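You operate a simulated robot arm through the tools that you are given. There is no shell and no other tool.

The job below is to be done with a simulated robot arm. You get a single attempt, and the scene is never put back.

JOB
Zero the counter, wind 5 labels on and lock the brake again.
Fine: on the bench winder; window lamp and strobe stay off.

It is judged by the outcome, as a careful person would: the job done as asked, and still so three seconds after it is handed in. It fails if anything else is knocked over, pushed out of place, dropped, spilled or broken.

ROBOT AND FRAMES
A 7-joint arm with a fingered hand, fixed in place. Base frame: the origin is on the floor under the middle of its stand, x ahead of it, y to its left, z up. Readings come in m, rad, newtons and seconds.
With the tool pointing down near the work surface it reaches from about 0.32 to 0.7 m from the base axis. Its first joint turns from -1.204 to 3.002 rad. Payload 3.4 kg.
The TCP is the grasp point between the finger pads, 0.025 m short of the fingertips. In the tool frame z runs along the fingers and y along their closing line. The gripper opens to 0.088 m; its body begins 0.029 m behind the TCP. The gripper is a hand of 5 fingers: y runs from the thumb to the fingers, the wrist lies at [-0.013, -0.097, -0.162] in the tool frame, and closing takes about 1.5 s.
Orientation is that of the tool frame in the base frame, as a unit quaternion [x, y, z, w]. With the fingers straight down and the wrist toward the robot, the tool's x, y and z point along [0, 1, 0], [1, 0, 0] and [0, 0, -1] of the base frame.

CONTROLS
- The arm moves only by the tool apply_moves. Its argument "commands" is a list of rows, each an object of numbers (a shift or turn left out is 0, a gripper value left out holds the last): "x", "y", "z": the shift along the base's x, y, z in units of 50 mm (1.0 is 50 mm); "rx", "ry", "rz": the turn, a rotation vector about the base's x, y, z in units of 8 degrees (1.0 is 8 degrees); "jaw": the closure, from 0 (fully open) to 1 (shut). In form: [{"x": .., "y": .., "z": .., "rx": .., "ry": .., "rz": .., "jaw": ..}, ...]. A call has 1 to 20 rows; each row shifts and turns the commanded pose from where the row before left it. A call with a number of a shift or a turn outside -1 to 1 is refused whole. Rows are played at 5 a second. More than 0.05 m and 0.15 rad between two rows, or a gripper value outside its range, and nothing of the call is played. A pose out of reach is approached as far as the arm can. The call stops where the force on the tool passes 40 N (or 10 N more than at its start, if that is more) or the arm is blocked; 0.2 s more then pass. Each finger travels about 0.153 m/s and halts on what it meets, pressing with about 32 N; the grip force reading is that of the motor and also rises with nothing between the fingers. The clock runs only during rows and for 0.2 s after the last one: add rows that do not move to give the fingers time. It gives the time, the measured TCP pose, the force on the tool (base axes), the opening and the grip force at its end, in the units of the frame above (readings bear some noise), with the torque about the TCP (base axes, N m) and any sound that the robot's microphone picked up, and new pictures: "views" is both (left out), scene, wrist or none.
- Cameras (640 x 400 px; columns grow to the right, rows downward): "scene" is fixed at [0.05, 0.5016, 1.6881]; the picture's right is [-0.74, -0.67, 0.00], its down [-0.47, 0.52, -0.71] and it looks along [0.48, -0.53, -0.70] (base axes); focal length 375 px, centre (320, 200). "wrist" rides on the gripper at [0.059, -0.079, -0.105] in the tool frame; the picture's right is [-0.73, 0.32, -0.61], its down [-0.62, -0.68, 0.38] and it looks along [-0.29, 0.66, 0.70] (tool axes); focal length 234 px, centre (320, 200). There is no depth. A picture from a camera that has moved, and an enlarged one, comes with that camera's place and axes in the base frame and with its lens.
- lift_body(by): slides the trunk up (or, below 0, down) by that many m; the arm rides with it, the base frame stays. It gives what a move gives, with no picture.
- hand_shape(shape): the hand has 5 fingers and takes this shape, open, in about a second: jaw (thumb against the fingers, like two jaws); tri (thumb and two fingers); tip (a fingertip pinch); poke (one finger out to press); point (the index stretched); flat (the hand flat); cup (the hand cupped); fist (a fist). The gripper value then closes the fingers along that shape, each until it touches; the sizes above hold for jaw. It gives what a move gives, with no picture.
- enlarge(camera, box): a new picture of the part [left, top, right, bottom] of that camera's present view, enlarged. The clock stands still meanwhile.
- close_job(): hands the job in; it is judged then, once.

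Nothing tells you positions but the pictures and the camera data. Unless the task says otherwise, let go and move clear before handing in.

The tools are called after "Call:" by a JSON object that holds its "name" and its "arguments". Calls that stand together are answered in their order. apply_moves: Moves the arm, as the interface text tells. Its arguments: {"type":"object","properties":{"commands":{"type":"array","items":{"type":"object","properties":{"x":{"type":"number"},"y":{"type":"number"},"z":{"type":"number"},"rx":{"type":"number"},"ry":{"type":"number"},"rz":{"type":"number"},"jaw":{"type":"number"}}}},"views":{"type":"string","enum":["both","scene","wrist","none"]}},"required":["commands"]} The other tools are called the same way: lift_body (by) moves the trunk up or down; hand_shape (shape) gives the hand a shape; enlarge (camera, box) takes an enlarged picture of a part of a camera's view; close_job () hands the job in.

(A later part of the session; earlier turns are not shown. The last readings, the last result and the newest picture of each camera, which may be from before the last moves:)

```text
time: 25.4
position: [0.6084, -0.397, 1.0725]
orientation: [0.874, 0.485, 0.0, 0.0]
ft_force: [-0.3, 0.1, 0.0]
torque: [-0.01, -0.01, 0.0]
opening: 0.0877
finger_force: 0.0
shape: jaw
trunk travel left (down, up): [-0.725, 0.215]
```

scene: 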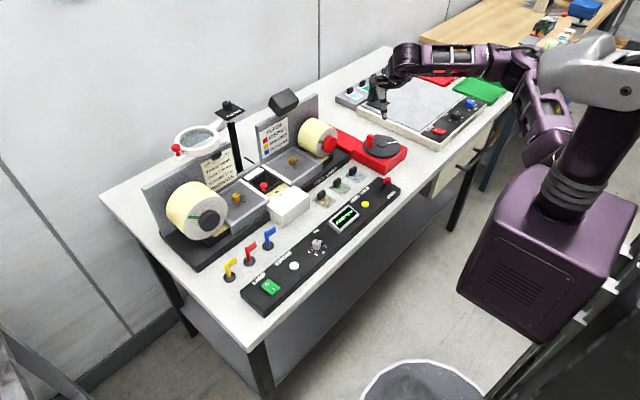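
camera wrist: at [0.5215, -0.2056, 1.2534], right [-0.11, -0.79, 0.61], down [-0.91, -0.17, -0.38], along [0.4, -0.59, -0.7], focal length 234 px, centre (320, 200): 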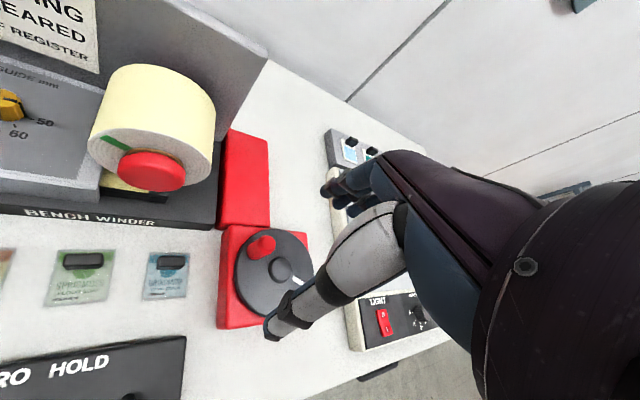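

The arm reaches the far side of the circle (0.726 m out) with the tool still vertical. I'll now go above the knob and check alignment.

Call:
{"name": "apply_moves", "arguments": {"commands": [{"x": -0.18, "y": 0.71}, {"x": -0.18, "y": 0.71}, {"x": 0}], "views": "both"}}

Call:
{"name": "enlarge", "arguments": {"camera": "wrist", "box": [200, 160, 400, 340]}}

Call:
{"name": "enlarge", "arguments": {"camera": "scene", "box": [320, 80, 440, 180]}}

```text
time: 26.2
position: [0.5899, -0.3221, 1.0752]
orientation: [0.875, 0.484, 0.0, 0.0]
ft_force: [-0.5, -0.6, 0.5]
torque: [0.0, 0.03, 0.0]
opening: 0.088
finger_force: 0.1
shape: jaw
trunk travel left (down, up): [-0.725, 0.215]
camera wrist: at [0.5544, -0.2298, 1.1806], right [-0.11, -0.79, 0.61], down [-0.91, -0.17, -0.38], along [0.4, -0.59, -0.7], focal length 234 px, centre (320, 200)
```

scene: 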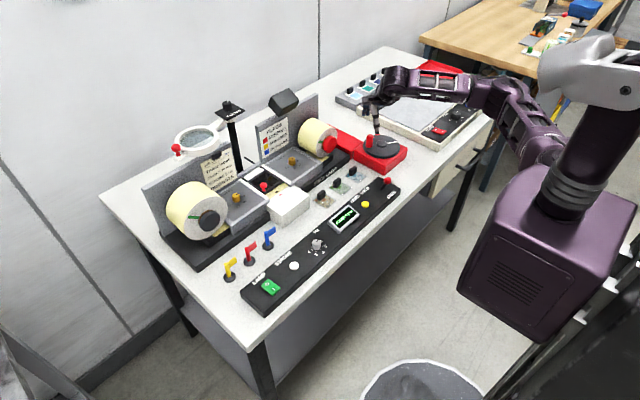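
wrist: 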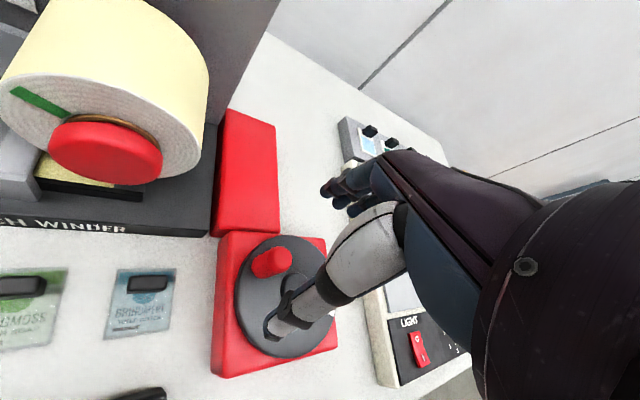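

```text
2.22 times, centred on (300, 250) of wrist
camera zoom: at [0.5544, -0.2298, 1.1806], right [-0.11, -0.79, 0.61], down [-0.91, -0.17, -0.38], along [0.4, -0.59, -0.7], focal length 520 px, centre (364, 89)
```

zoom: 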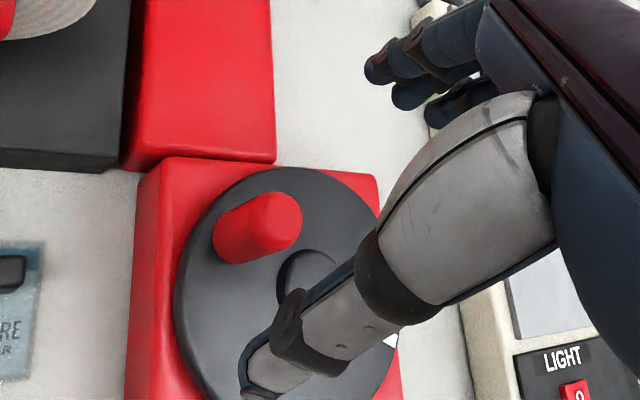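

```text
4.00 times, centred on (380, 130) of scene
camera zoom: at [0.05, 0.5016, 1.6881], right [-0.74, -0.67, 0.0], down [-0.47, 0.52, -0.71], along [0.48, -0.53, -0.7], focal length 1499 px, centre (80, 480)
```

zoom: 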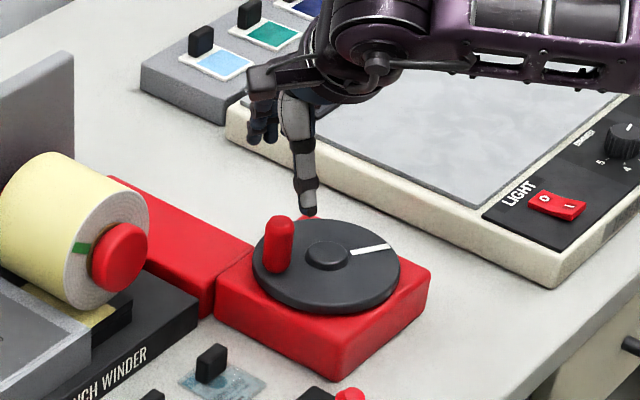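

The knob axis is at about (0.592, -0.328). I'll correct by a few millimetres and lower the open hand around it to just above the disc.

Call:
{"name": "apply_moves", "arguments": {"commands": [{"x": 0.04, "y": -0.12}, {"z": -0.4}, {"z": -0.4}, {"z": -0.4}, {"z": -0.3}, {"z": -0.1}, {"z": 0}], "views": "both"}}

Call:
{"name": "enlarge", "arguments": {"camera": "wrist", "box": [200, 160, 400, 340]}}

Call:
{"name": "enlarge", "arguments": {"camera": "scene", "box": [320, 80, 440, 180]}}

```text
time: 27.8
position: [0.5897, -0.3279, 0.9936]
orientation: [0.875, 0.484, 0.001, -0.001]
ft_force: [-0.3, -0.1, 0.3]
torque: [0.01, -0.01, -0.03]
opening: 0.0881
finger_force: 0.1
shape: jaw
trunk travel left (down, up): [-0.725, 0.215]
camera wrist: at [0.5545, -0.2367, 1.0986], right [-0.11, -0.79, 0.61], down [-0.91, -0.17, -0.38], along [0.4, -0.59, -0.7], focal length 234 px, centre (320, 200)
```

scene: 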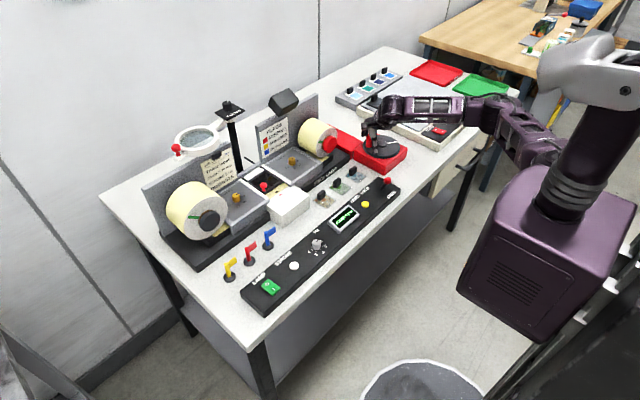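
wrist: 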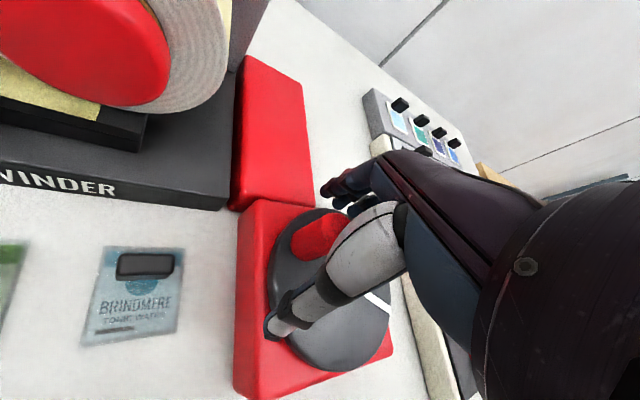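

```text
2.22 times, centred on (300, 250) of wrist
camera zoom: at [0.5545, -0.2367, 1.0986], right [-0.11, -0.79, 0.61], down [-0.91, -0.17, -0.38], along [0.4, -0.59, -0.7], focal length 520 px, centre (364, 89)
```

zoom: 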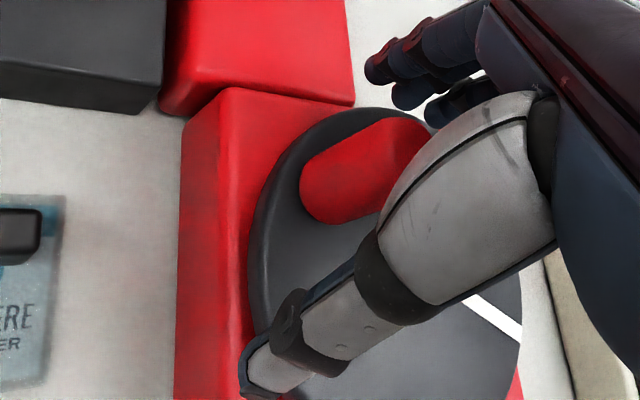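

```text
4.00 times, centred on (380, 130) of scene
camera zoom: at [0.05, 0.5016, 1.6881], right [-0.74, -0.67, 0.0], down [-0.47, 0.52, -0.71], along [0.48, -0.53, -0.7], focal length 1499 px, centre (80, 480)
```

zoom: 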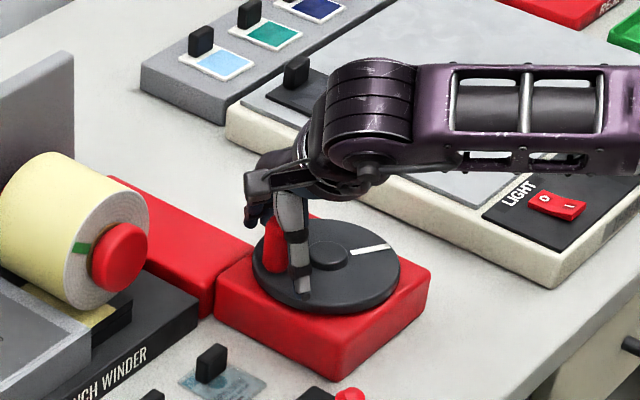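

The knob is centred between the thumb and fingers, just above the disc, with no contact force. I'll close on it and check the count.

Call:
{"name": "apply_moves", "arguments": {"commands": [{"jaw": 0.5}, {"jaw": 0.6}, {"jaw": 0.7}, {"jaw": 0.8}, {"jaw": 0.9}, {"jaw": 1.0}, {"jaw": 1.0}, {"jaw": 1.0}], "views": "both"}}

Call:
{"name": "enlarge", "arguments": {"camera": "wrist", "box": [200, 160, 400, 340]}}

Call:
{"name": "enlarge", "arguments": {"camera": "scene", "box": [290, 120, 430, 240]}}

```text
time: 29.6
position: [0.5903, -0.3277, 0.9936]
orientation: [0.875, 0.485, 0.0, 0.0]
ft_force: [-0.7, 1.5, -1.8]
torque: [0.02, -0.02, 0.05]
opening: 0.0157
finger_force: 32.1
shape: jaw
trunk travel left (down, up): [-0.725, 0.215]
camera wrist: at [0.5547, -0.2365, 1.0986], right [-0.11, -0.79, 0.61], down [-0.91, -0.17, -0.38], along [0.4, -0.59, -0.7], focal length 234 px, centre (320, 200)
```

scene: 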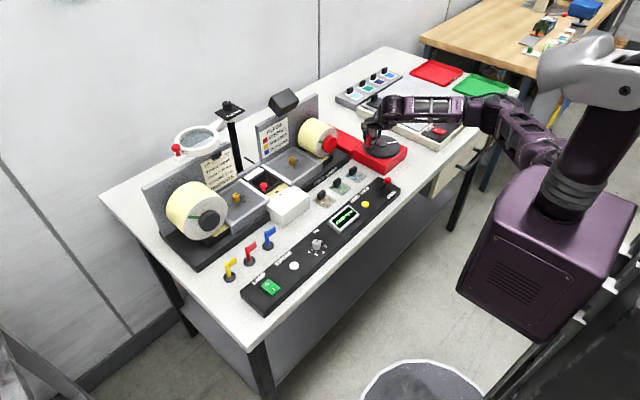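
wrist: 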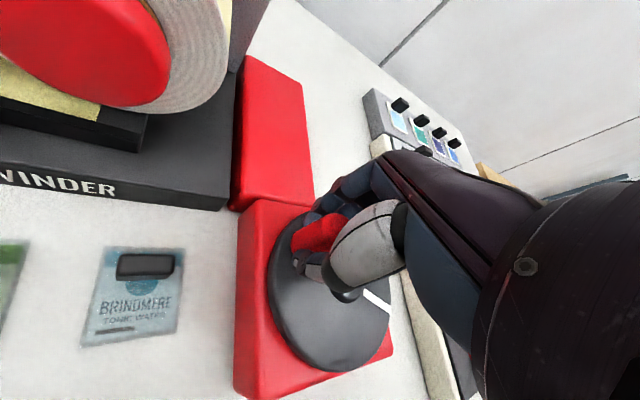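

```text
2.22 times, centred on (300, 250) of wrist
camera zoom: at [0.5547, -0.2365, 1.0986], right [-0.11, -0.79, 0.61], down [-0.91, -0.17, -0.38], along [0.4, -0.59, -0.7], focal length 520 px, centre (364, 89)
```

zoom: 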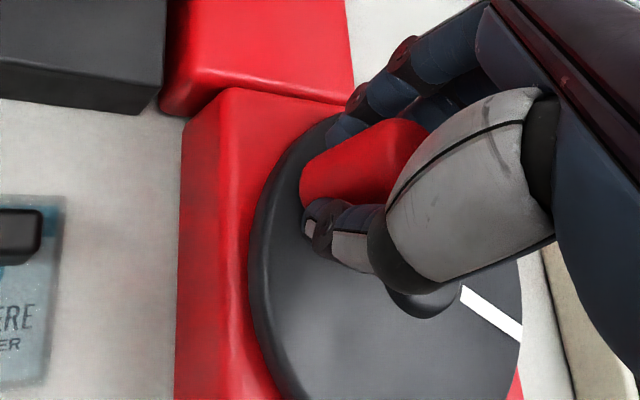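

```text
3.33 times, centred on (360, 180) of scene
camera zoom: at [0.05, 0.5016, 1.6881], right [-0.74, -0.67, 0.0], down [-0.47, 0.52, -0.71], along [0.48, -0.53, -0.7], focal length 1249 px, centre (187, 267)
```

zoom: 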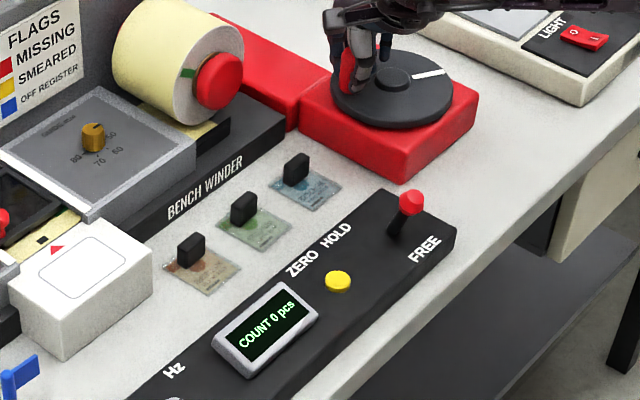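

The knob is gripped at 32 N and the display still reads 0. I don't know the winding direction, so I'll turn the crank just 20° clockwise and check the force, count and roll mark.

Call:
{"name": "apply_moves", "arguments": {"commands": [{"x": 0.067, "y": -0.043}, {"x": 0.063, "y": -0.048}, {"x": 0.0585, "y": -0.054}, {"x": 0.054, "y": -0.0585}, {"x": 0}], "views": "both"}}

Call:
{"name": "enlarge", "arguments": {"camera": "scene", "box": [290, 120, 430, 240]}}

Call:
{"name": "enlarge", "arguments": {"camera": "wrist", "box": [200, 160, 400, 340]}}

```text
time: 30.8
position: [0.6035, -0.338, 0.9932]
orientation: [0.875, 0.484, 0.0, 0.0]
ft_force: [-2.0, -0.9, -5.1]
torque: [-0.08, -0.01, -0.02]
opening: 0.0157
finger_force: 32.0
shape: jaw
trunk travel left (down, up): [-0.725, 0.215]
camera wrist: at [0.5675, -0.2467, 1.0989], right [-0.11, -0.79, 0.61], down [-0.91, -0.17, -0.38], along [0.4, -0.59, -0.7], focal length 234 px, centre (320, 200)
```

scene: 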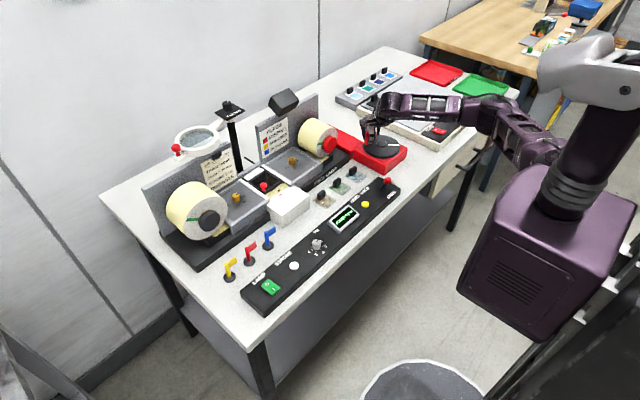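
wrist: 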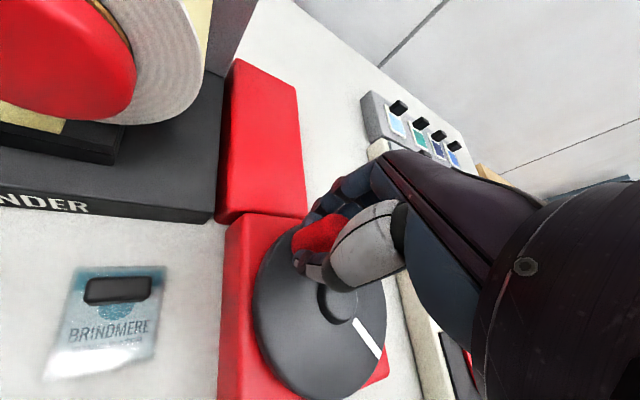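

```text
3.33 times, centred on (360, 180) of scene
camera zoom: at [0.05, 0.5016, 1.6881], right [-0.74, -0.67, 0.0], down [-0.47, 0.52, -0.71], along [0.48, -0.53, -0.7], focal length 1249 px, centre (187, 267)
```

zoom: 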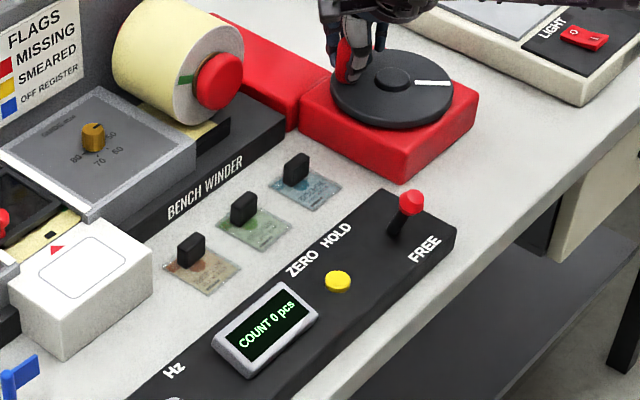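

```text
2.22 times, centred on (300, 250) of wrist
camera zoom: at [0.5675, -0.2467, 1.0989], right [-0.11, -0.79, 0.61], down [-0.91, -0.17, -0.38], along [0.4, -0.59, -0.7], focal length 520 px, centre (364, 89)
```

zoom: 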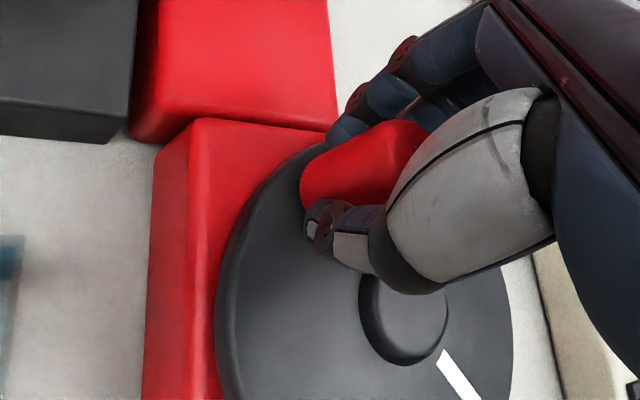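

The crank turns freely with little force, and the count still shows 0. I'll compare the roll marks closely to see which way the web is moving.

Call:
{"name": "enlarge", "arguments": {"camera": "scene", "box": [290, 105, 350, 165]}}

Call:
{"name": "enlarge", "arguments": {"camera": "scene", "box": [160, 170, 240, 250]}}

Call:
{"name": "enlarge", "arguments": {"camera": "scene", "box": [325, 200, 365, 235]}}

```text
6.67 times, centred on (320, 135) of scene
camera zoom: at [0.05, 0.5016, 1.6881], right [-0.74, -0.67, 0.0], down [-0.47, 0.52, -0.71], along [0.48, -0.53, -0.7], focal length 2498 px, centre (320, 633)
```

zoom: 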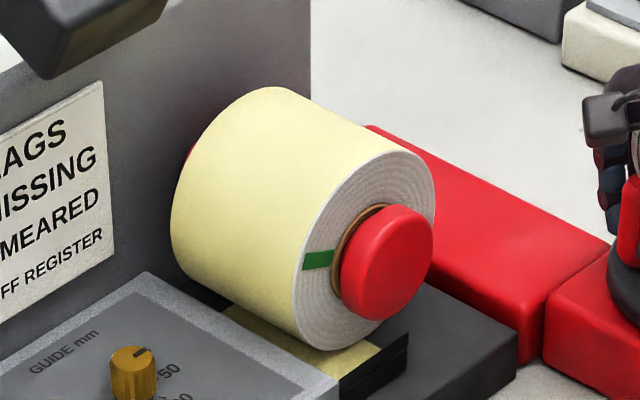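

```text
5.00 times, centred on (200, 210) of scene
camera zoom: at [0.05, 0.5016, 1.6881], right [-0.74, -0.67, 0.0], down [-0.47, 0.52, -0.71], along [0.48, -0.53, -0.7], focal length 1874 px, centre (920, 150)
```

zoom: 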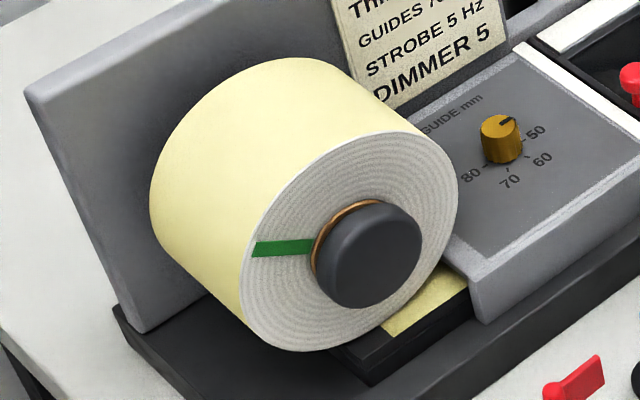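

```text
11.43 times, centred on (345, 218) of scene
camera zoom: at [0.05, 0.5016, 1.6881], right [-0.74, -0.67, 0.0], down [-0.47, 0.52, -0.71], along [0.48, -0.53, -0.7], focal length 4283 px, centre (34, 0)
```

zoom: 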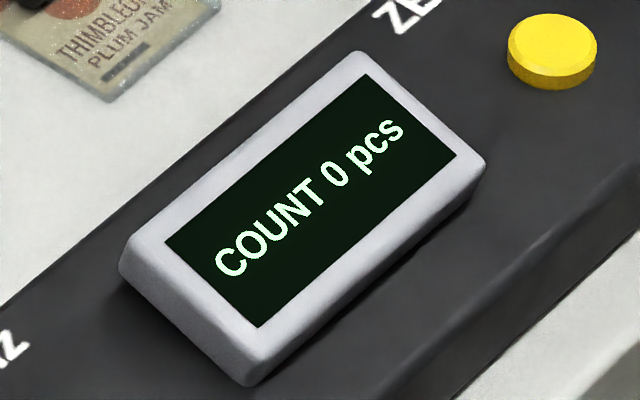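

The green marks on both rolls moved counter-clockwise seen from the front, so web is passing from the supply roll to the take-up. Clockwise is therefore the winding direction. I'll continue clockwise another 40° and check force and count.

Call:
{"name": "apply_moves", "arguments": {"commands": [{"x": 0.091, "y": -0.13}, {"x": 0.0671, "y": -0.1438}, {"x": 0.041, "y": -0.1532}, {"x": 0.0138, "y": -0.158}, {"x": 0}], "views": "wrist"}}

Call:
{"name": "enlarge", "arguments": {"camera": "scene", "box": [290, 110, 420, 240]}}

Call:
{"name": "enlarge", "arguments": {"camera": "wrist", "box": [200, 160, 400, 340]}}

```text
time: 32.0
position: [0.6127, -0.3684, 0.9936]
orientation: [0.875, 0.485, 0.0, 0.0]
ft_force: [-5.1, 0.5, -6.0]
torque: [-0.03, 0.08, -0.01]
opening: 0.0157
finger_force: 31.5
shape: jaw
trunk travel left (down, up): [-0.725, 0.215]
camera wrist: at [0.5778, -0.2762, 1.0989], right [-0.11, -0.79, 0.61], down [-0.91, -0.17, -0.38], along [0.4, -0.59, -0.7], focal length 234 px, centre (320, 200)
```

wrist: 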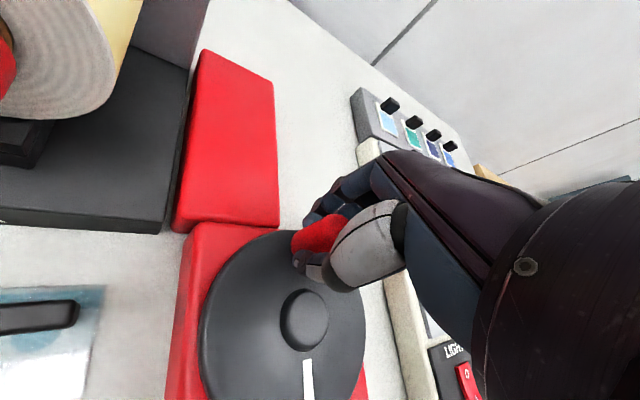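

```text
3.08 times, centred on (355, 175) of scene
camera zoom: at [0.05, 0.5016, 1.6881], right [-0.74, -0.67, 0.0], down [-0.47, 0.52, -0.71], along [0.48, -0.53, -0.7], focal length 1153 px, centre (212, 277)
```

zoom: 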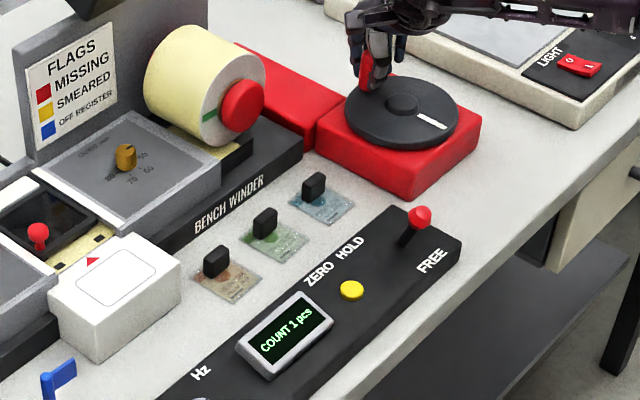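

```text
2.22 times, centred on (300, 250) of wrist
camera zoom: at [0.5778, -0.2762, 1.0989], right [-0.11, -0.79, 0.61], down [-0.91, -0.17, -0.38], along [0.4, -0.59, -0.7], focal length 520 px, centre (364, 89)
```

zoom: 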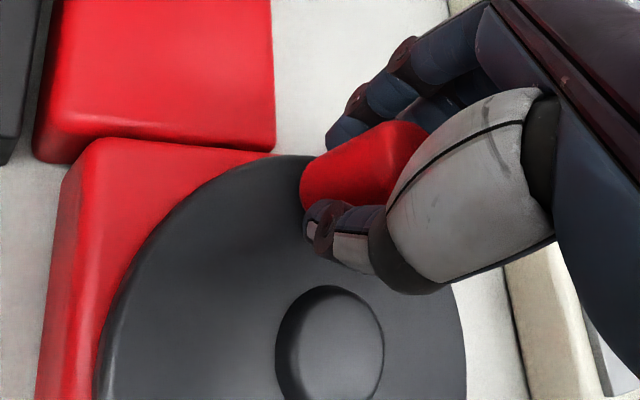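

The counter already reads 1 after about 60° of crank, so labels pass quickly. I'll continue in 20° increments and check the display each time to locate the transitions.

Call:
{"name": "apply_moves", "arguments": {"commands": [{"x": -0.0138, "y": -0.158}, {"x": -0.041, "y": -0.1532}, {"x": 0}], "views": "none"}}

Call:
{"name": "enlarge", "arguments": {"camera": "scene", "box": [290, 110, 420, 240]}}

```text
time: 32.8
position: [0.6104, -0.382, 0.9937]
orientation: [0.875, 0.485, 0.001, 0.0]
ft_force: [-3.8, 2.1, -2.4]
torque: [0.03, 0.02, -0.02]
opening: 0.0156
finger_force: 32.2
shape: jaw
trunk travel left (down, up): [-0.725, 0.215]
```

```text
3.08 times, centred on (355, 175) of scene
camera zoom: at [0.05, 0.5016, 1.6881], right [-0.74, -0.67, 0.0], down [-0.47, 0.52, -0.71], along [0.48, -0.53, -0.7], focal length 1153 px, centre (212, 277)
```

zoom: 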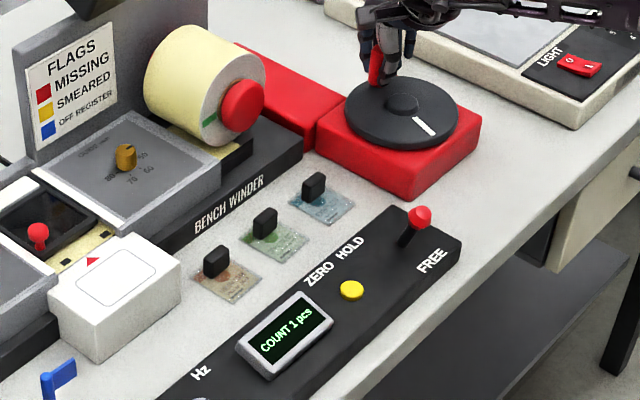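

The display still reads 1 at about 80° of crank. I'll continue another 20°.

Call:
{"name": "apply_moves", "arguments": {"commands": [{"x": -0.0671, "y": -0.1438}, {"x": -0.091, "y": -0.13}, {"x": 0}], "views": "none"}}

Call:
{"name": "enlarge", "arguments": {"camera": "scene", "box": [290, 110, 420, 240]}}

Call:
{"name": "enlarge", "arguments": {"camera": "scene", "box": [235, 160, 315, 230]}}

```text
time: 33.6
position: [0.6017, -0.3972, 0.9934]
orientation: [0.874, 0.485, 0.0, 0.0]
ft_force: [-3.1, 1.9, -1.8]
torque: [0.02, 0.0, 0.01]
opening: 0.0156
finger_force: 32.2
shape: jaw
trunk travel left (down, up): [-0.725, 0.215]
```

```text
3.08 times, centred on (355, 175) of scene
camera zoom: at [0.05, 0.5016, 1.6881], right [-0.74, -0.67, 0.0], down [-0.47, 0.52, -0.71], along [0.48, -0.53, -0.7], focal length 1153 px, centre (212, 277)
```

zoom: 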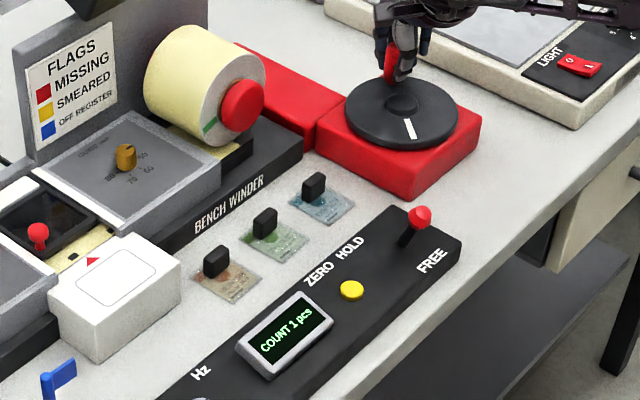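

```text
5.71 times, centred on (275, 195) of scene
camera zoom: at [0.05, 0.5016, 1.6881], right [-0.74, -0.67, 0.0], down [-0.47, 0.52, -0.71], along [0.48, -0.53, -0.7], focal length 2141 px, centre (577, 229)
```

zoom: 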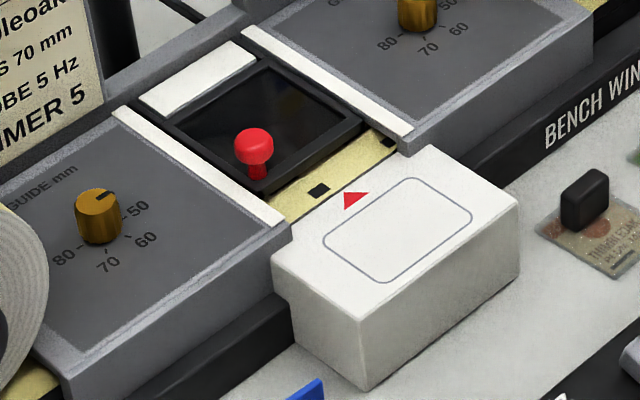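

The registration mark on the web is about 0.15 pitch short of the red triangle, and at the start a mark sat right at the triangle. So one label takes about 120° of crank, and the counter rounds. I'll go another 20° to a total of 120° to check that the mark aligns there.

Call:
{"name": "apply_moves", "arguments": {"commands": [{"x": -0.1121, "y": -0.1121}, {"x": -0.13, "y": -0.091}, {"x": 0}], "views": "none"}}

Call:
{"name": "enlarge", "arguments": {"camera": "scene", "box": [290, 110, 420, 240]}}

Call:
{"name": "enlarge", "arguments": {"camera": "scene", "box": [255, 170, 305, 210]}}

```text
time: 34.4
position: [0.5893, -0.4066, 0.9926]
orientation: [0.874, 0.485, 0.0, 0.0]
ft_force: [-2.2, 4.4, -2.8]
torque: [0.08, 0.0, 0.0]
opening: 0.0153
finger_force: 31.9
shape: jaw
trunk travel left (down, up): [-0.725, 0.215]
```

```text
3.08 times, centred on (355, 175) of scene
camera zoom: at [0.05, 0.5016, 1.6881], right [-0.74, -0.67, 0.0], down [-0.47, 0.52, -0.71], along [0.48, -0.53, -0.7], focal length 1153 px, centre (212, 277)
```

zoom: 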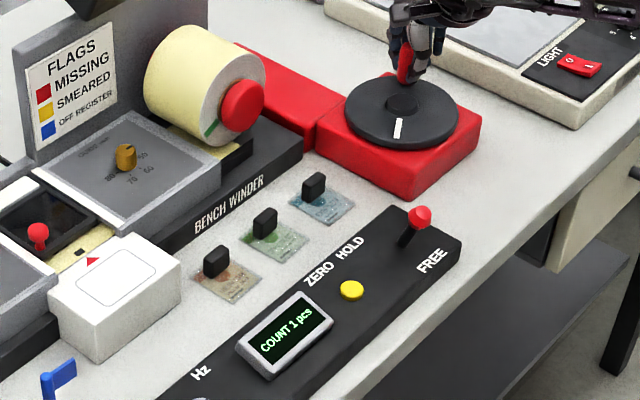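

```text
10.00 times, centred on (280, 190) of scene
camera zoom: at [0.05, 0.5016, 1.6881], right [-0.74, -0.67, 0.0], down [-0.47, 0.52, -0.71], along [0.48, -0.53, -0.7], focal length 3747 px, centre (720, 300)
```

zoom: 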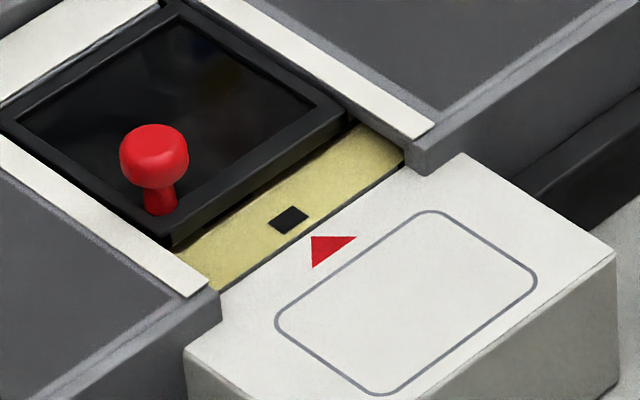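

At 120° total the mark lines up exactly with the triangle and the count is 1, so five labels is 600° of crank. That puts the knob at the robot-side (-x) position. Forces stay around 5 N, so I'll continue with the next 60°.

Call:
{"name": "apply_moves", "arguments": {"commands": [{"x": -0.1438, "y": -0.0671}, {"x": -0.1532, "y": -0.041}, {"x": -0.158, "y": -0.0138}, {"x": -0.158, "y": 0.0138}, {"x": -0.1532, "y": 0.041}, {"x": -0.1438, "y": 0.0671}, {"x": 0}], "views": "none"}}

Call:
{"name": "enlarge", "arguments": {"camera": "scene", "box": [290, 110, 420, 240]}}

Call:
{"name": "enlarge", "arguments": {"camera": "wrist", "box": [200, 160, 400, 340]}}

```text
time: 36.0
position: [0.5442, -0.405, 0.9941]
orientation: [0.875, 0.484, 0.001, 0.0]
ft_force: [0.6, 0.2, -0.3]
torque: [0.01, -0.04, -0.01]
opening: 0.0154
finger_force: 31.8
shape: jaw
trunk travel left (down, up): [-0.725, 0.215]
```

```text
3.08 times, centred on (355, 175) of scene
camera zoom: at [0.05, 0.5016, 1.6881], right [-0.74, -0.67, 0.0], down [-0.47, 0.52, -0.71], along [0.48, -0.53, -0.7], focal length 1153 px, centre (212, 277)
```

zoom: 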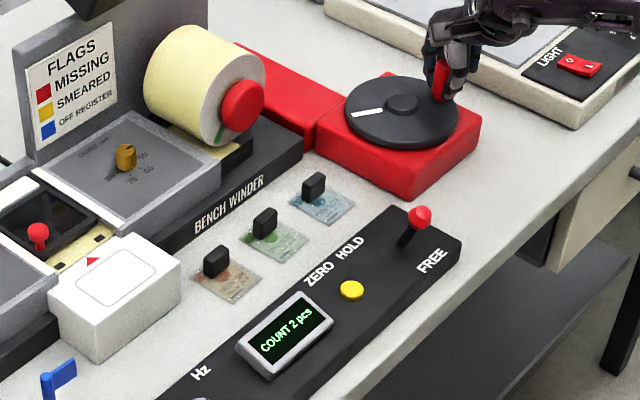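

```text
2.22 times, centred on (300, 250) of wrist
camera zoom: at [0.5089, -0.3139, 1.0987], right [-0.11, -0.79, 0.61], down [-0.91, -0.17, -0.38], along [0.4, -0.59, -0.7], focal length 520 px, centre (364, 89)
```

zoom: 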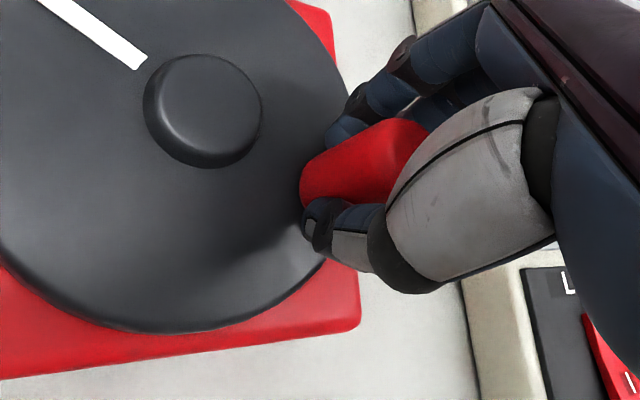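

The count is 2 at 180°, as rounding predicts, and forces are near zero. I'll continue to 240°.

Call:
{"name": "apply_moves", "arguments": {"commands": [{"x": -0.13, "y": 0.091}, {"x": -0.1121, "y": 0.1121}, {"x": -0.091, "y": 0.13}, {"x": -0.0671, "y": 0.1438}, {"x": -0.041, "y": 0.1532}, {"x": -0.0138, "y": 0.158}, {"x": 0}], "views": "none"}}

Call:
{"name": "enlarge", "arguments": {"camera": "scene", "box": [290, 110, 420, 240]}}

Call:
{"name": "enlarge", "arguments": {"camera": "scene", "box": [255, 170, 305, 210]}}

```text
time: 37.6
position: [0.5221, -0.3685, 0.993]
orientation: [0.875, 0.484, 0.0, 0.0]
ft_force: [-2.3, -0.4, -4.6]
torque: [-0.01, 0.03, -0.03]
opening: 0.0154
finger_force: 32.2
shape: jaw
trunk travel left (down, up): [-0.725, 0.215]
```

```text
3.08 times, centred on (355, 175) of scene
camera zoom: at [0.05, 0.5016, 1.6881], right [-0.74, -0.67, 0.0], down [-0.47, 0.52, -0.71], along [0.48, -0.53, -0.7], focal length 1153 px, centre (212, 277)
```

zoom: 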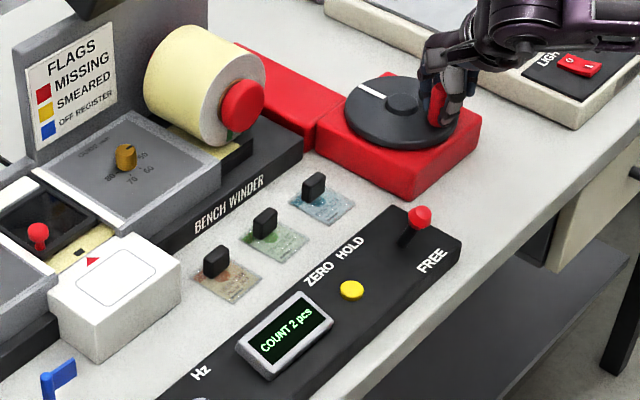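

```text
10.00 times, centred on (280, 190) of scene
camera zoom: at [0.05, 0.5016, 1.6881], right [-0.74, -0.67, 0.0], down [-0.47, 0.52, -0.71], along [0.48, -0.53, -0.7], focal length 3747 px, centre (720, 300)
```

zoom: 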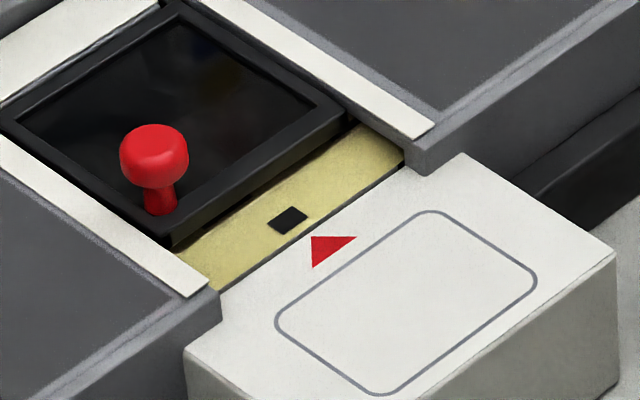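

The mark is aligned again at 240° with the count at 2. I'll go 120° further toward 3.

Call:
{"name": "apply_moves", "arguments": {"commands": [{"x": 0.0138, "y": 0.158}, {"x": 0.041, "y": 0.1532}, {"x": 0.0671, "y": 0.1438}, {"x": 0.091, "y": 0.13}, {"x": 0.1121, "y": 0.1121}, {"x": 0.13, "y": 0.091}, {"x": 0.1438, "y": 0.0671}, {"x": 0.1532, "y": 0.041}, {"x": 0.158, "y": 0.0138}, {"x": 0.158, "y": -0.0138}, {"x": 0.1532, "y": -0.041}, {"x": 0.1438, "y": -0.0671}, {"x": 0}], "views": "none"}}

Call:
{"name": "enlarge", "arguments": {"camera": "scene", "box": [290, 110, 420, 240]}}

Call:
{"name": "enlarge", "arguments": {"camera": "scene", "box": [255, 170, 305, 210]}}

Call:
{"name": "enlarge", "arguments": {"camera": "wrist", "box": [200, 160, 400, 340]}}

```text
time: 40.4
position: [0.5902, -0.329, 0.9935]
orientation: [0.875, 0.485, 0.0, 0.0]
ft_force: [-1.6, -0.9, -0.9]
torque: [-0.08, -0.05, 0.0]
opening: 0.0152
finger_force: 31.7
shape: jaw
trunk travel left (down, up): [-0.725, 0.215]
```

```text
3.08 times, centred on (355, 175) of scene
camera zoom: at [0.05, 0.5016, 1.6881], right [-0.74, -0.67, 0.0], down [-0.47, 0.52, -0.71], along [0.48, -0.53, -0.7], focal length 1153 px, centre (212, 277)
```

zoom: 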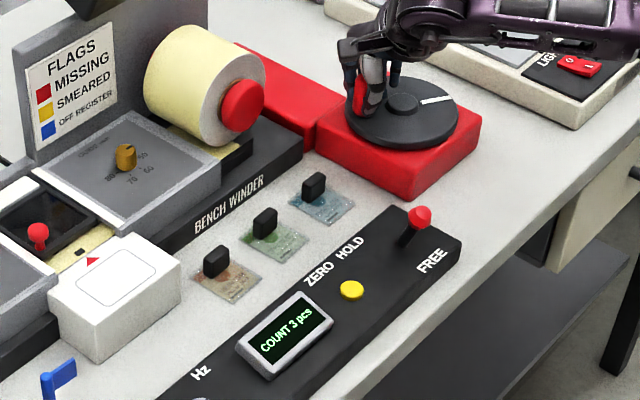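

```text
10.00 times, centred on (280, 190) of scene
camera zoom: at [0.05, 0.5016, 1.6881], right [-0.74, -0.67, 0.0], down [-0.47, 0.52, -0.71], along [0.48, -0.53, -0.7], focal length 3747 px, centre (720, 300)
```

zoom: 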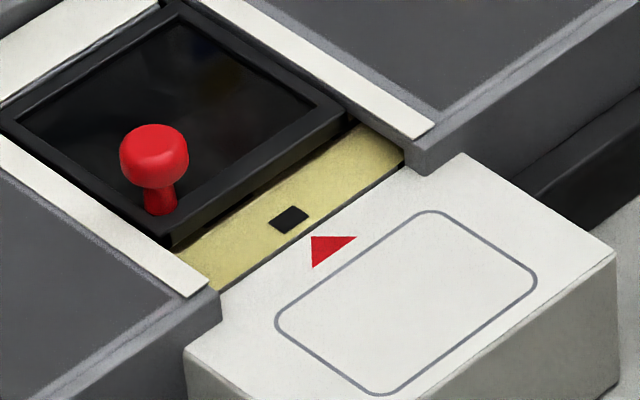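

```text
2.22 times, centred on (300, 250) of wrist
camera zoom: at [0.5553, -0.2363, 1.0988], right [-0.11, -0.79, 0.61], down [-0.91, -0.17, -0.38], along [0.4, -0.59, -0.7], focal length 520 px, centre (364, 89)
```

zoom: 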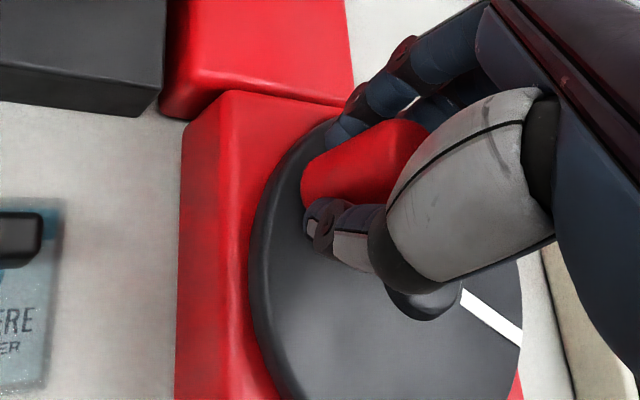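

The count is 3 with the mark aligned. I'll wind the fourth label.

Call:
{"name": "apply_moves", "arguments": {"commands": [{"x": 0.13, "y": -0.091}, {"x": 0.1121, "y": -0.1121}, {"x": 0.091, "y": -0.13}, {"x": 0.0671, "y": -0.1438}, {"x": 0.041, "y": -0.1532}, {"x": 0.0138, "y": -0.158}, {"x": -0.0138, "y": -0.158}, {"x": -0.041, "y": -0.1532}, {"x": -0.0671, "y": -0.1438}, {"x": -0.091, "y": -0.13}, {"x": -0.1121, "y": -0.1121}, {"x": -0.13, "y": -0.091}, {"x": 0}], "views": "none"}}

Call:
{"name": "enlarge", "arguments": {"camera": "scene", "box": [290, 110, 420, 240]}}

Call:
{"name": "enlarge", "arguments": {"camera": "scene", "box": [255, 170, 305, 210]}}

```text
time: 43.2
position: [0.592, -0.4063, 0.9935]
orientation: [0.875, 0.485, 0.0, 0.0]
ft_force: [-5.5, 5.5, -5.3]
torque: [0.08, 0.03, -0.03]
opening: 0.0151
finger_force: 31.5
shape: jaw
trunk travel left (down, up): [-0.725, 0.215]
```

```text
3.08 times, centred on (355, 175) of scene
camera zoom: at [0.05, 0.5016, 1.6881], right [-0.74, -0.67, 0.0], down [-0.47, 0.52, -0.71], along [0.48, -0.53, -0.7], focal length 1153 px, centre (212, 277)
```

zoom: 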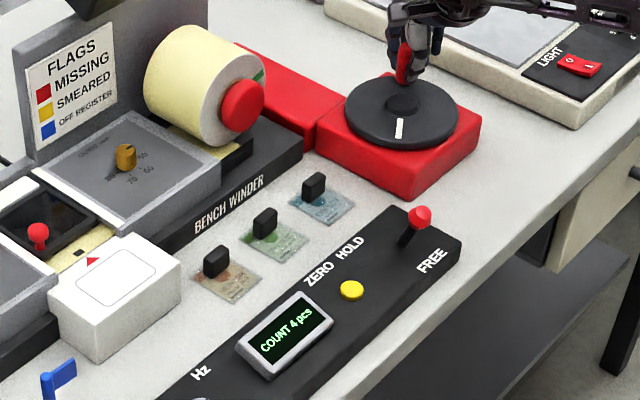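

```text
10.00 times, centred on (280, 190) of scene
camera zoom: at [0.05, 0.5016, 1.6881], right [-0.74, -0.67, 0.0], down [-0.47, 0.52, -0.71], along [0.48, -0.53, -0.7], focal length 3747 px, centre (720, 300)
```

zoom: 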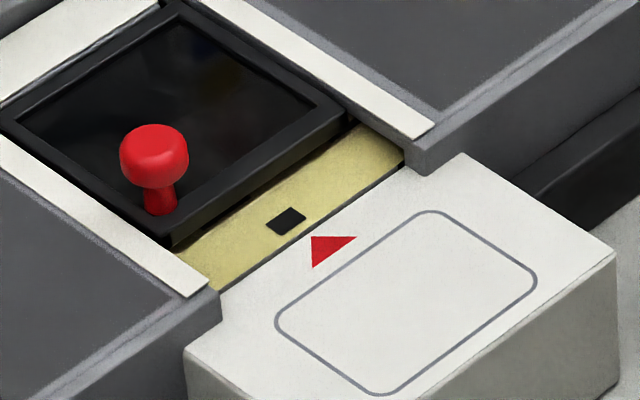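

The count is 4 and the mark is aligned to within a couple of degrees. I'll wind the fifth label and stop at the mark.

Call:
{"name": "apply_moves", "arguments": {"commands": [{"x": -0.1438, "y": -0.0671}, {"x": -0.1532, "y": -0.041}, {"x": -0.158, "y": -0.0138}, {"x": -0.158, "y": 0.0138}, {"x": -0.1532, "y": 0.041}, {"x": -0.1438, "y": 0.0671}, {"x": -0.13, "y": 0.091}, {"x": -0.1121, "y": 0.1121}, {"x": -0.091, "y": 0.13}, {"x": -0.0671, "y": 0.1438}, {"x": -0.041, "y": 0.1532}, {"x": -0.0138, "y": 0.158}, {"x": 0}], "views": "none"}}

Call:
{"name": "enlarge", "arguments": {"camera": "scene", "box": [290, 110, 420, 240]}}

Call:
{"name": "enlarge", "arguments": {"camera": "scene", "box": [255, 170, 305, 210]}}

Call:
{"name": "enlarge", "arguments": {"camera": "wrist", "box": [200, 160, 400, 340]}}

```text
time: 46.0
position: [0.5227, -0.3664, 0.9928]
orientation: [0.875, 0.485, 0.0, 0.0]
ft_force: [-1.2, 0.0, 4.7]
torque: [-0.08, -0.07, 0.01]
opening: 0.0153
finger_force: 32.3
shape: jaw
trunk travel left (down, up): [-0.725, 0.215]
```

```text
3.08 times, centred on (355, 175) of scene
camera zoom: at [0.05, 0.5016, 1.6881], right [-0.74, -0.67, 0.0], down [-0.47, 0.52, -0.71], along [0.48, -0.53, -0.7], focal length 1153 px, centre (212, 277)
```

zoom: 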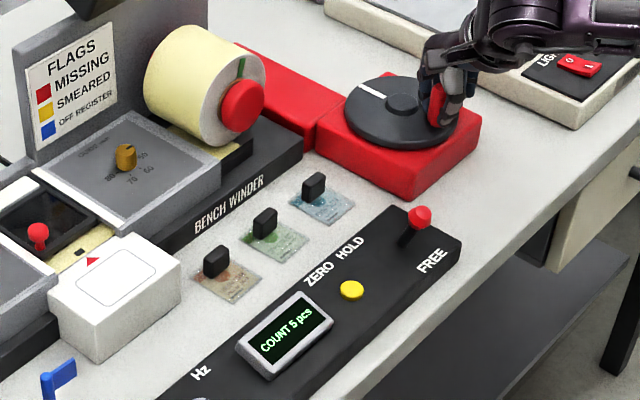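

```text
10.00 times, centred on (280, 190) of scene
camera zoom: at [0.05, 0.5016, 1.6881], right [-0.74, -0.67, 0.0], down [-0.47, 0.52, -0.71], along [0.48, -0.53, -0.7], focal length 3747 px, centre (720, 300)
```

zoom: 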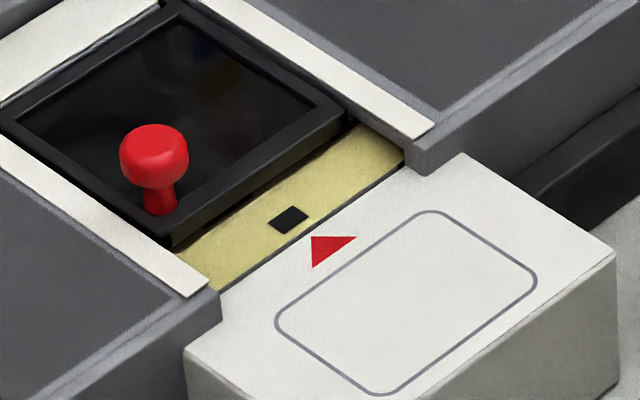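

```text
2.22 times, centred on (300, 250) of wrist
camera zoom: at [0.4871, -0.2748, 1.0985], right [-0.11, -0.79, 0.61], down [-0.91, -0.17, -0.38], along [0.4, -0.59, -0.7], focal length 520 px, centre (364, 89)
```

zoom: 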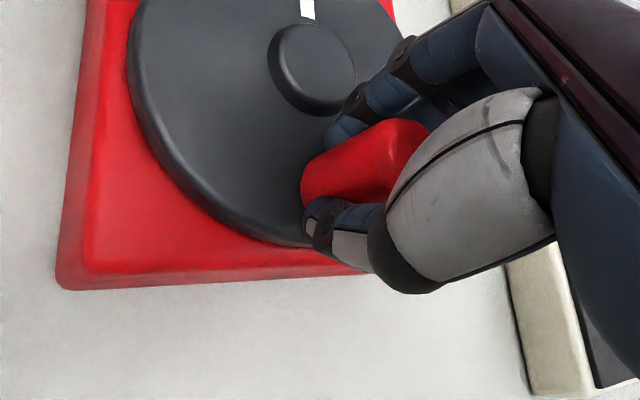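

The count is 5 and the mark is exactly at the triangle. I'll open the fingers just enough to clear the knob, lift straight up, and confirm the crank stays put.

Call:
{"name": "apply_moves", "arguments": {"commands": [{"jaw": 0.9}, {"jaw": 0.8}, {"jaw": 0.7}, {"jaw": 0.6}, {"jaw": 0.55}, {"jaw": 0.55}, {"jaw": 0.55}], "views": "none"}}

Call:
{"name": "enlarge", "arguments": {"camera": "wrist", "box": [200, 160, 400, 340]}}

Call:
{"name": "enlarge", "arguments": {"camera": "scene", "box": [290, 110, 420, 240]}}

```text
time: 47.6
position: [0.5234, -0.3665, 0.993]
orientation: [0.875, 0.484, 0.0, 0.0]
ft_force: [-0.1, -0.7, -0.8]
torque: [-0.02, 0.01, 0.02]
opening: 0.0389
finger_force: 0.0
shape: jaw
trunk travel left (down, up): [-0.725, 0.215]
```

```text
2.22 times, centred on (300, 250) of wrist
camera zoom: at [0.4879, -0.2753, 1.098], right [-0.11, -0.79, 0.61], down [-0.91, -0.17, -0.38], along [0.4, -0.59, -0.7], focal length 520 px, centre (364, 89)
```

zoom: 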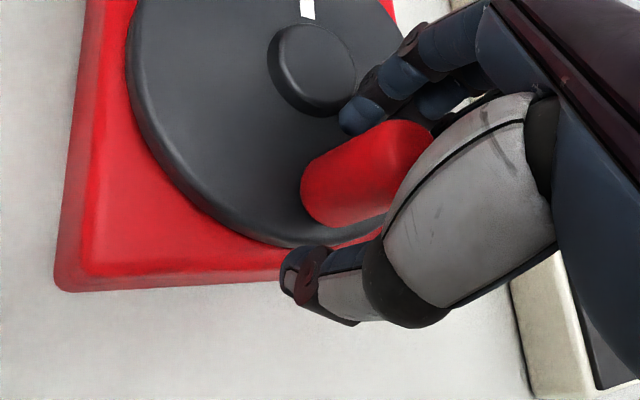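

```text
3.08 times, centred on (355, 175) of scene
camera zoom: at [0.05, 0.5016, 1.6881], right [-0.74, -0.67, 0.0], down [-0.47, 0.52, -0.71], along [0.48, -0.53, -0.7], focal length 1153 px, centre (212, 277)
```

zoom: 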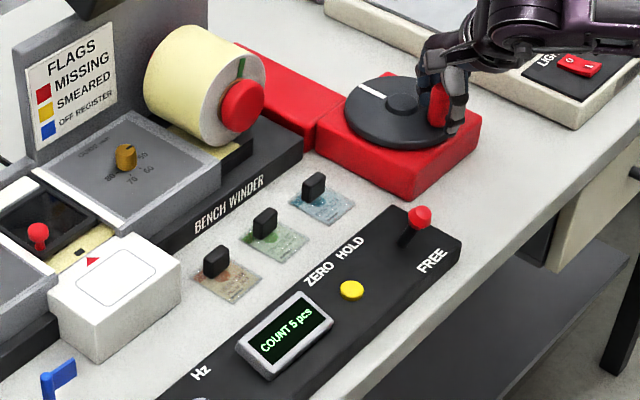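

The fingers are clear of the knob on both sides and the count stays at 5. I'll lift straight up, turn the hand back to yaw zero, and go above the lever, which now leans to FREE near (0.452, -0.227).

Call:
{"name": "apply_moves", "arguments": {"commands": [{"z": 0.2}, {"z": 0.4}, {"z": 0.6}, {"z": 0.7}, {"z": 0.6}, {"jaw": 0}, {"rz": 1, "jaw": 0}, {"rz": 1}, {"rz": 1}, {"rz": 1}, {"x": -0.35, "y": 0.7}, {"x": -0.35, "y": 0.7}, {"x": -0.35, "y": 0.7}, {"x": -0.36, "y": 0.7}, {"x": 0}], "views": "both"}}

Call:
{"name": "enlarge", "arguments": {"camera": "scene", "box": [290, 110, 420, 240]}}

Call:
{"name": "enlarge", "arguments": {"camera": "wrist", "box": [160, 160, 400, 380]}}

```text
time: 50.8
position: [0.4564, -0.2284, 1.1206]
orientation: [0.708, 0.707, 0.001, -0.001]
ft_force: [0.7, -0.3, -0.9]
torque: [-0.01, 0.01, 0.03]
opening: 0.0882
finger_force: 0.0
shape: jaw
trunk travel left (down, up): [-0.725, 0.215]
camera wrist: at [0.377, -0.1694, 1.2255], right [0.32, -0.73, 0.61], down [-0.68, -0.62, -0.38], along [0.66, -0.29, -0.7], focal length 234 px, centre (320, 200)
```

scene: 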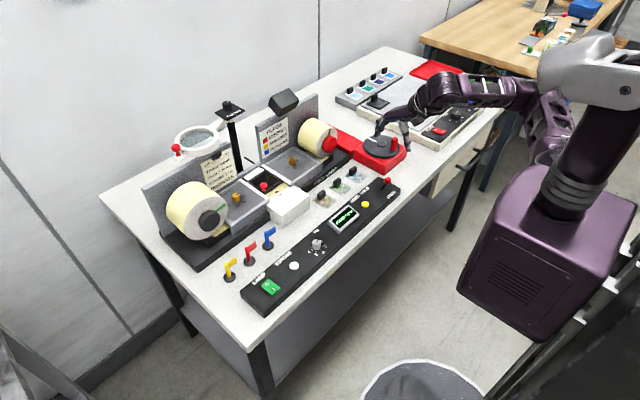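
wrist: 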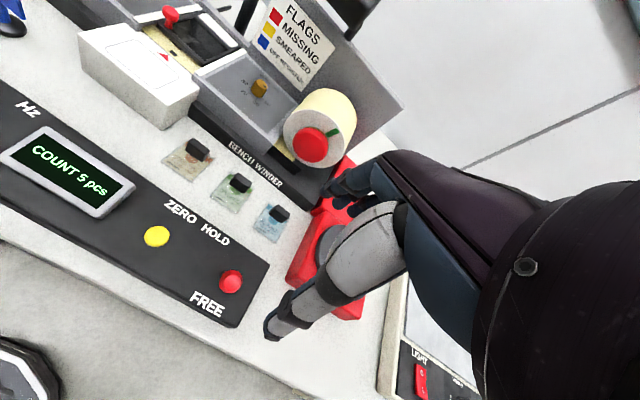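

```text
3.08 times, centred on (355, 175) of scene
camera zoom: at [0.05, 0.5016, 1.6881], right [-0.74, -0.67, 0.0], down [-0.47, 0.52, -0.71], along [0.48, -0.53, -0.7], focal length 1153 px, centre (212, 277)
```

zoom: 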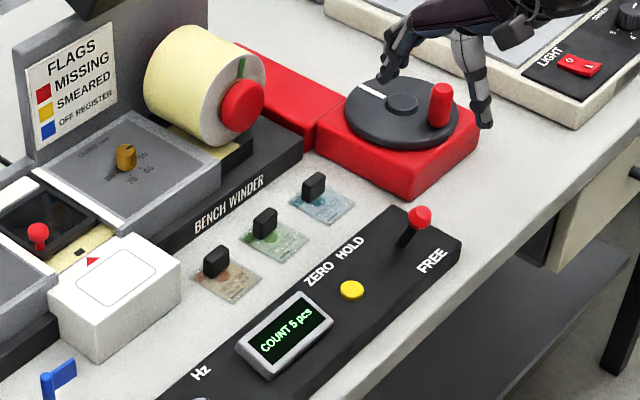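

```text
1.82 times, centred on (280, 270) of wrist
camera zoom: at [0.377, -0.1694, 1.2255], right [0.32, -0.73, 0.61], down [-0.68, -0.62, -0.38], along [0.66, -0.29, -0.7], focal length 426 px, centre (393, 73)
```

zoom: 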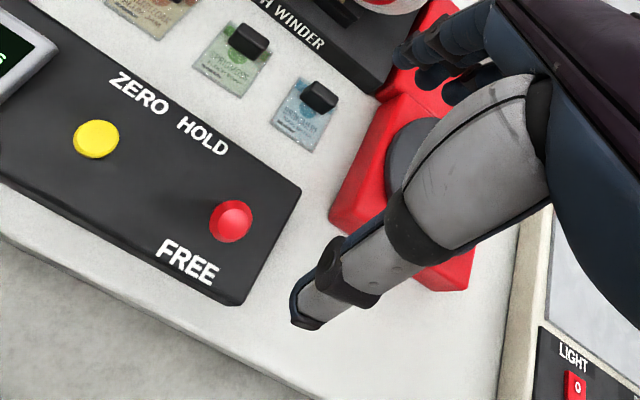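

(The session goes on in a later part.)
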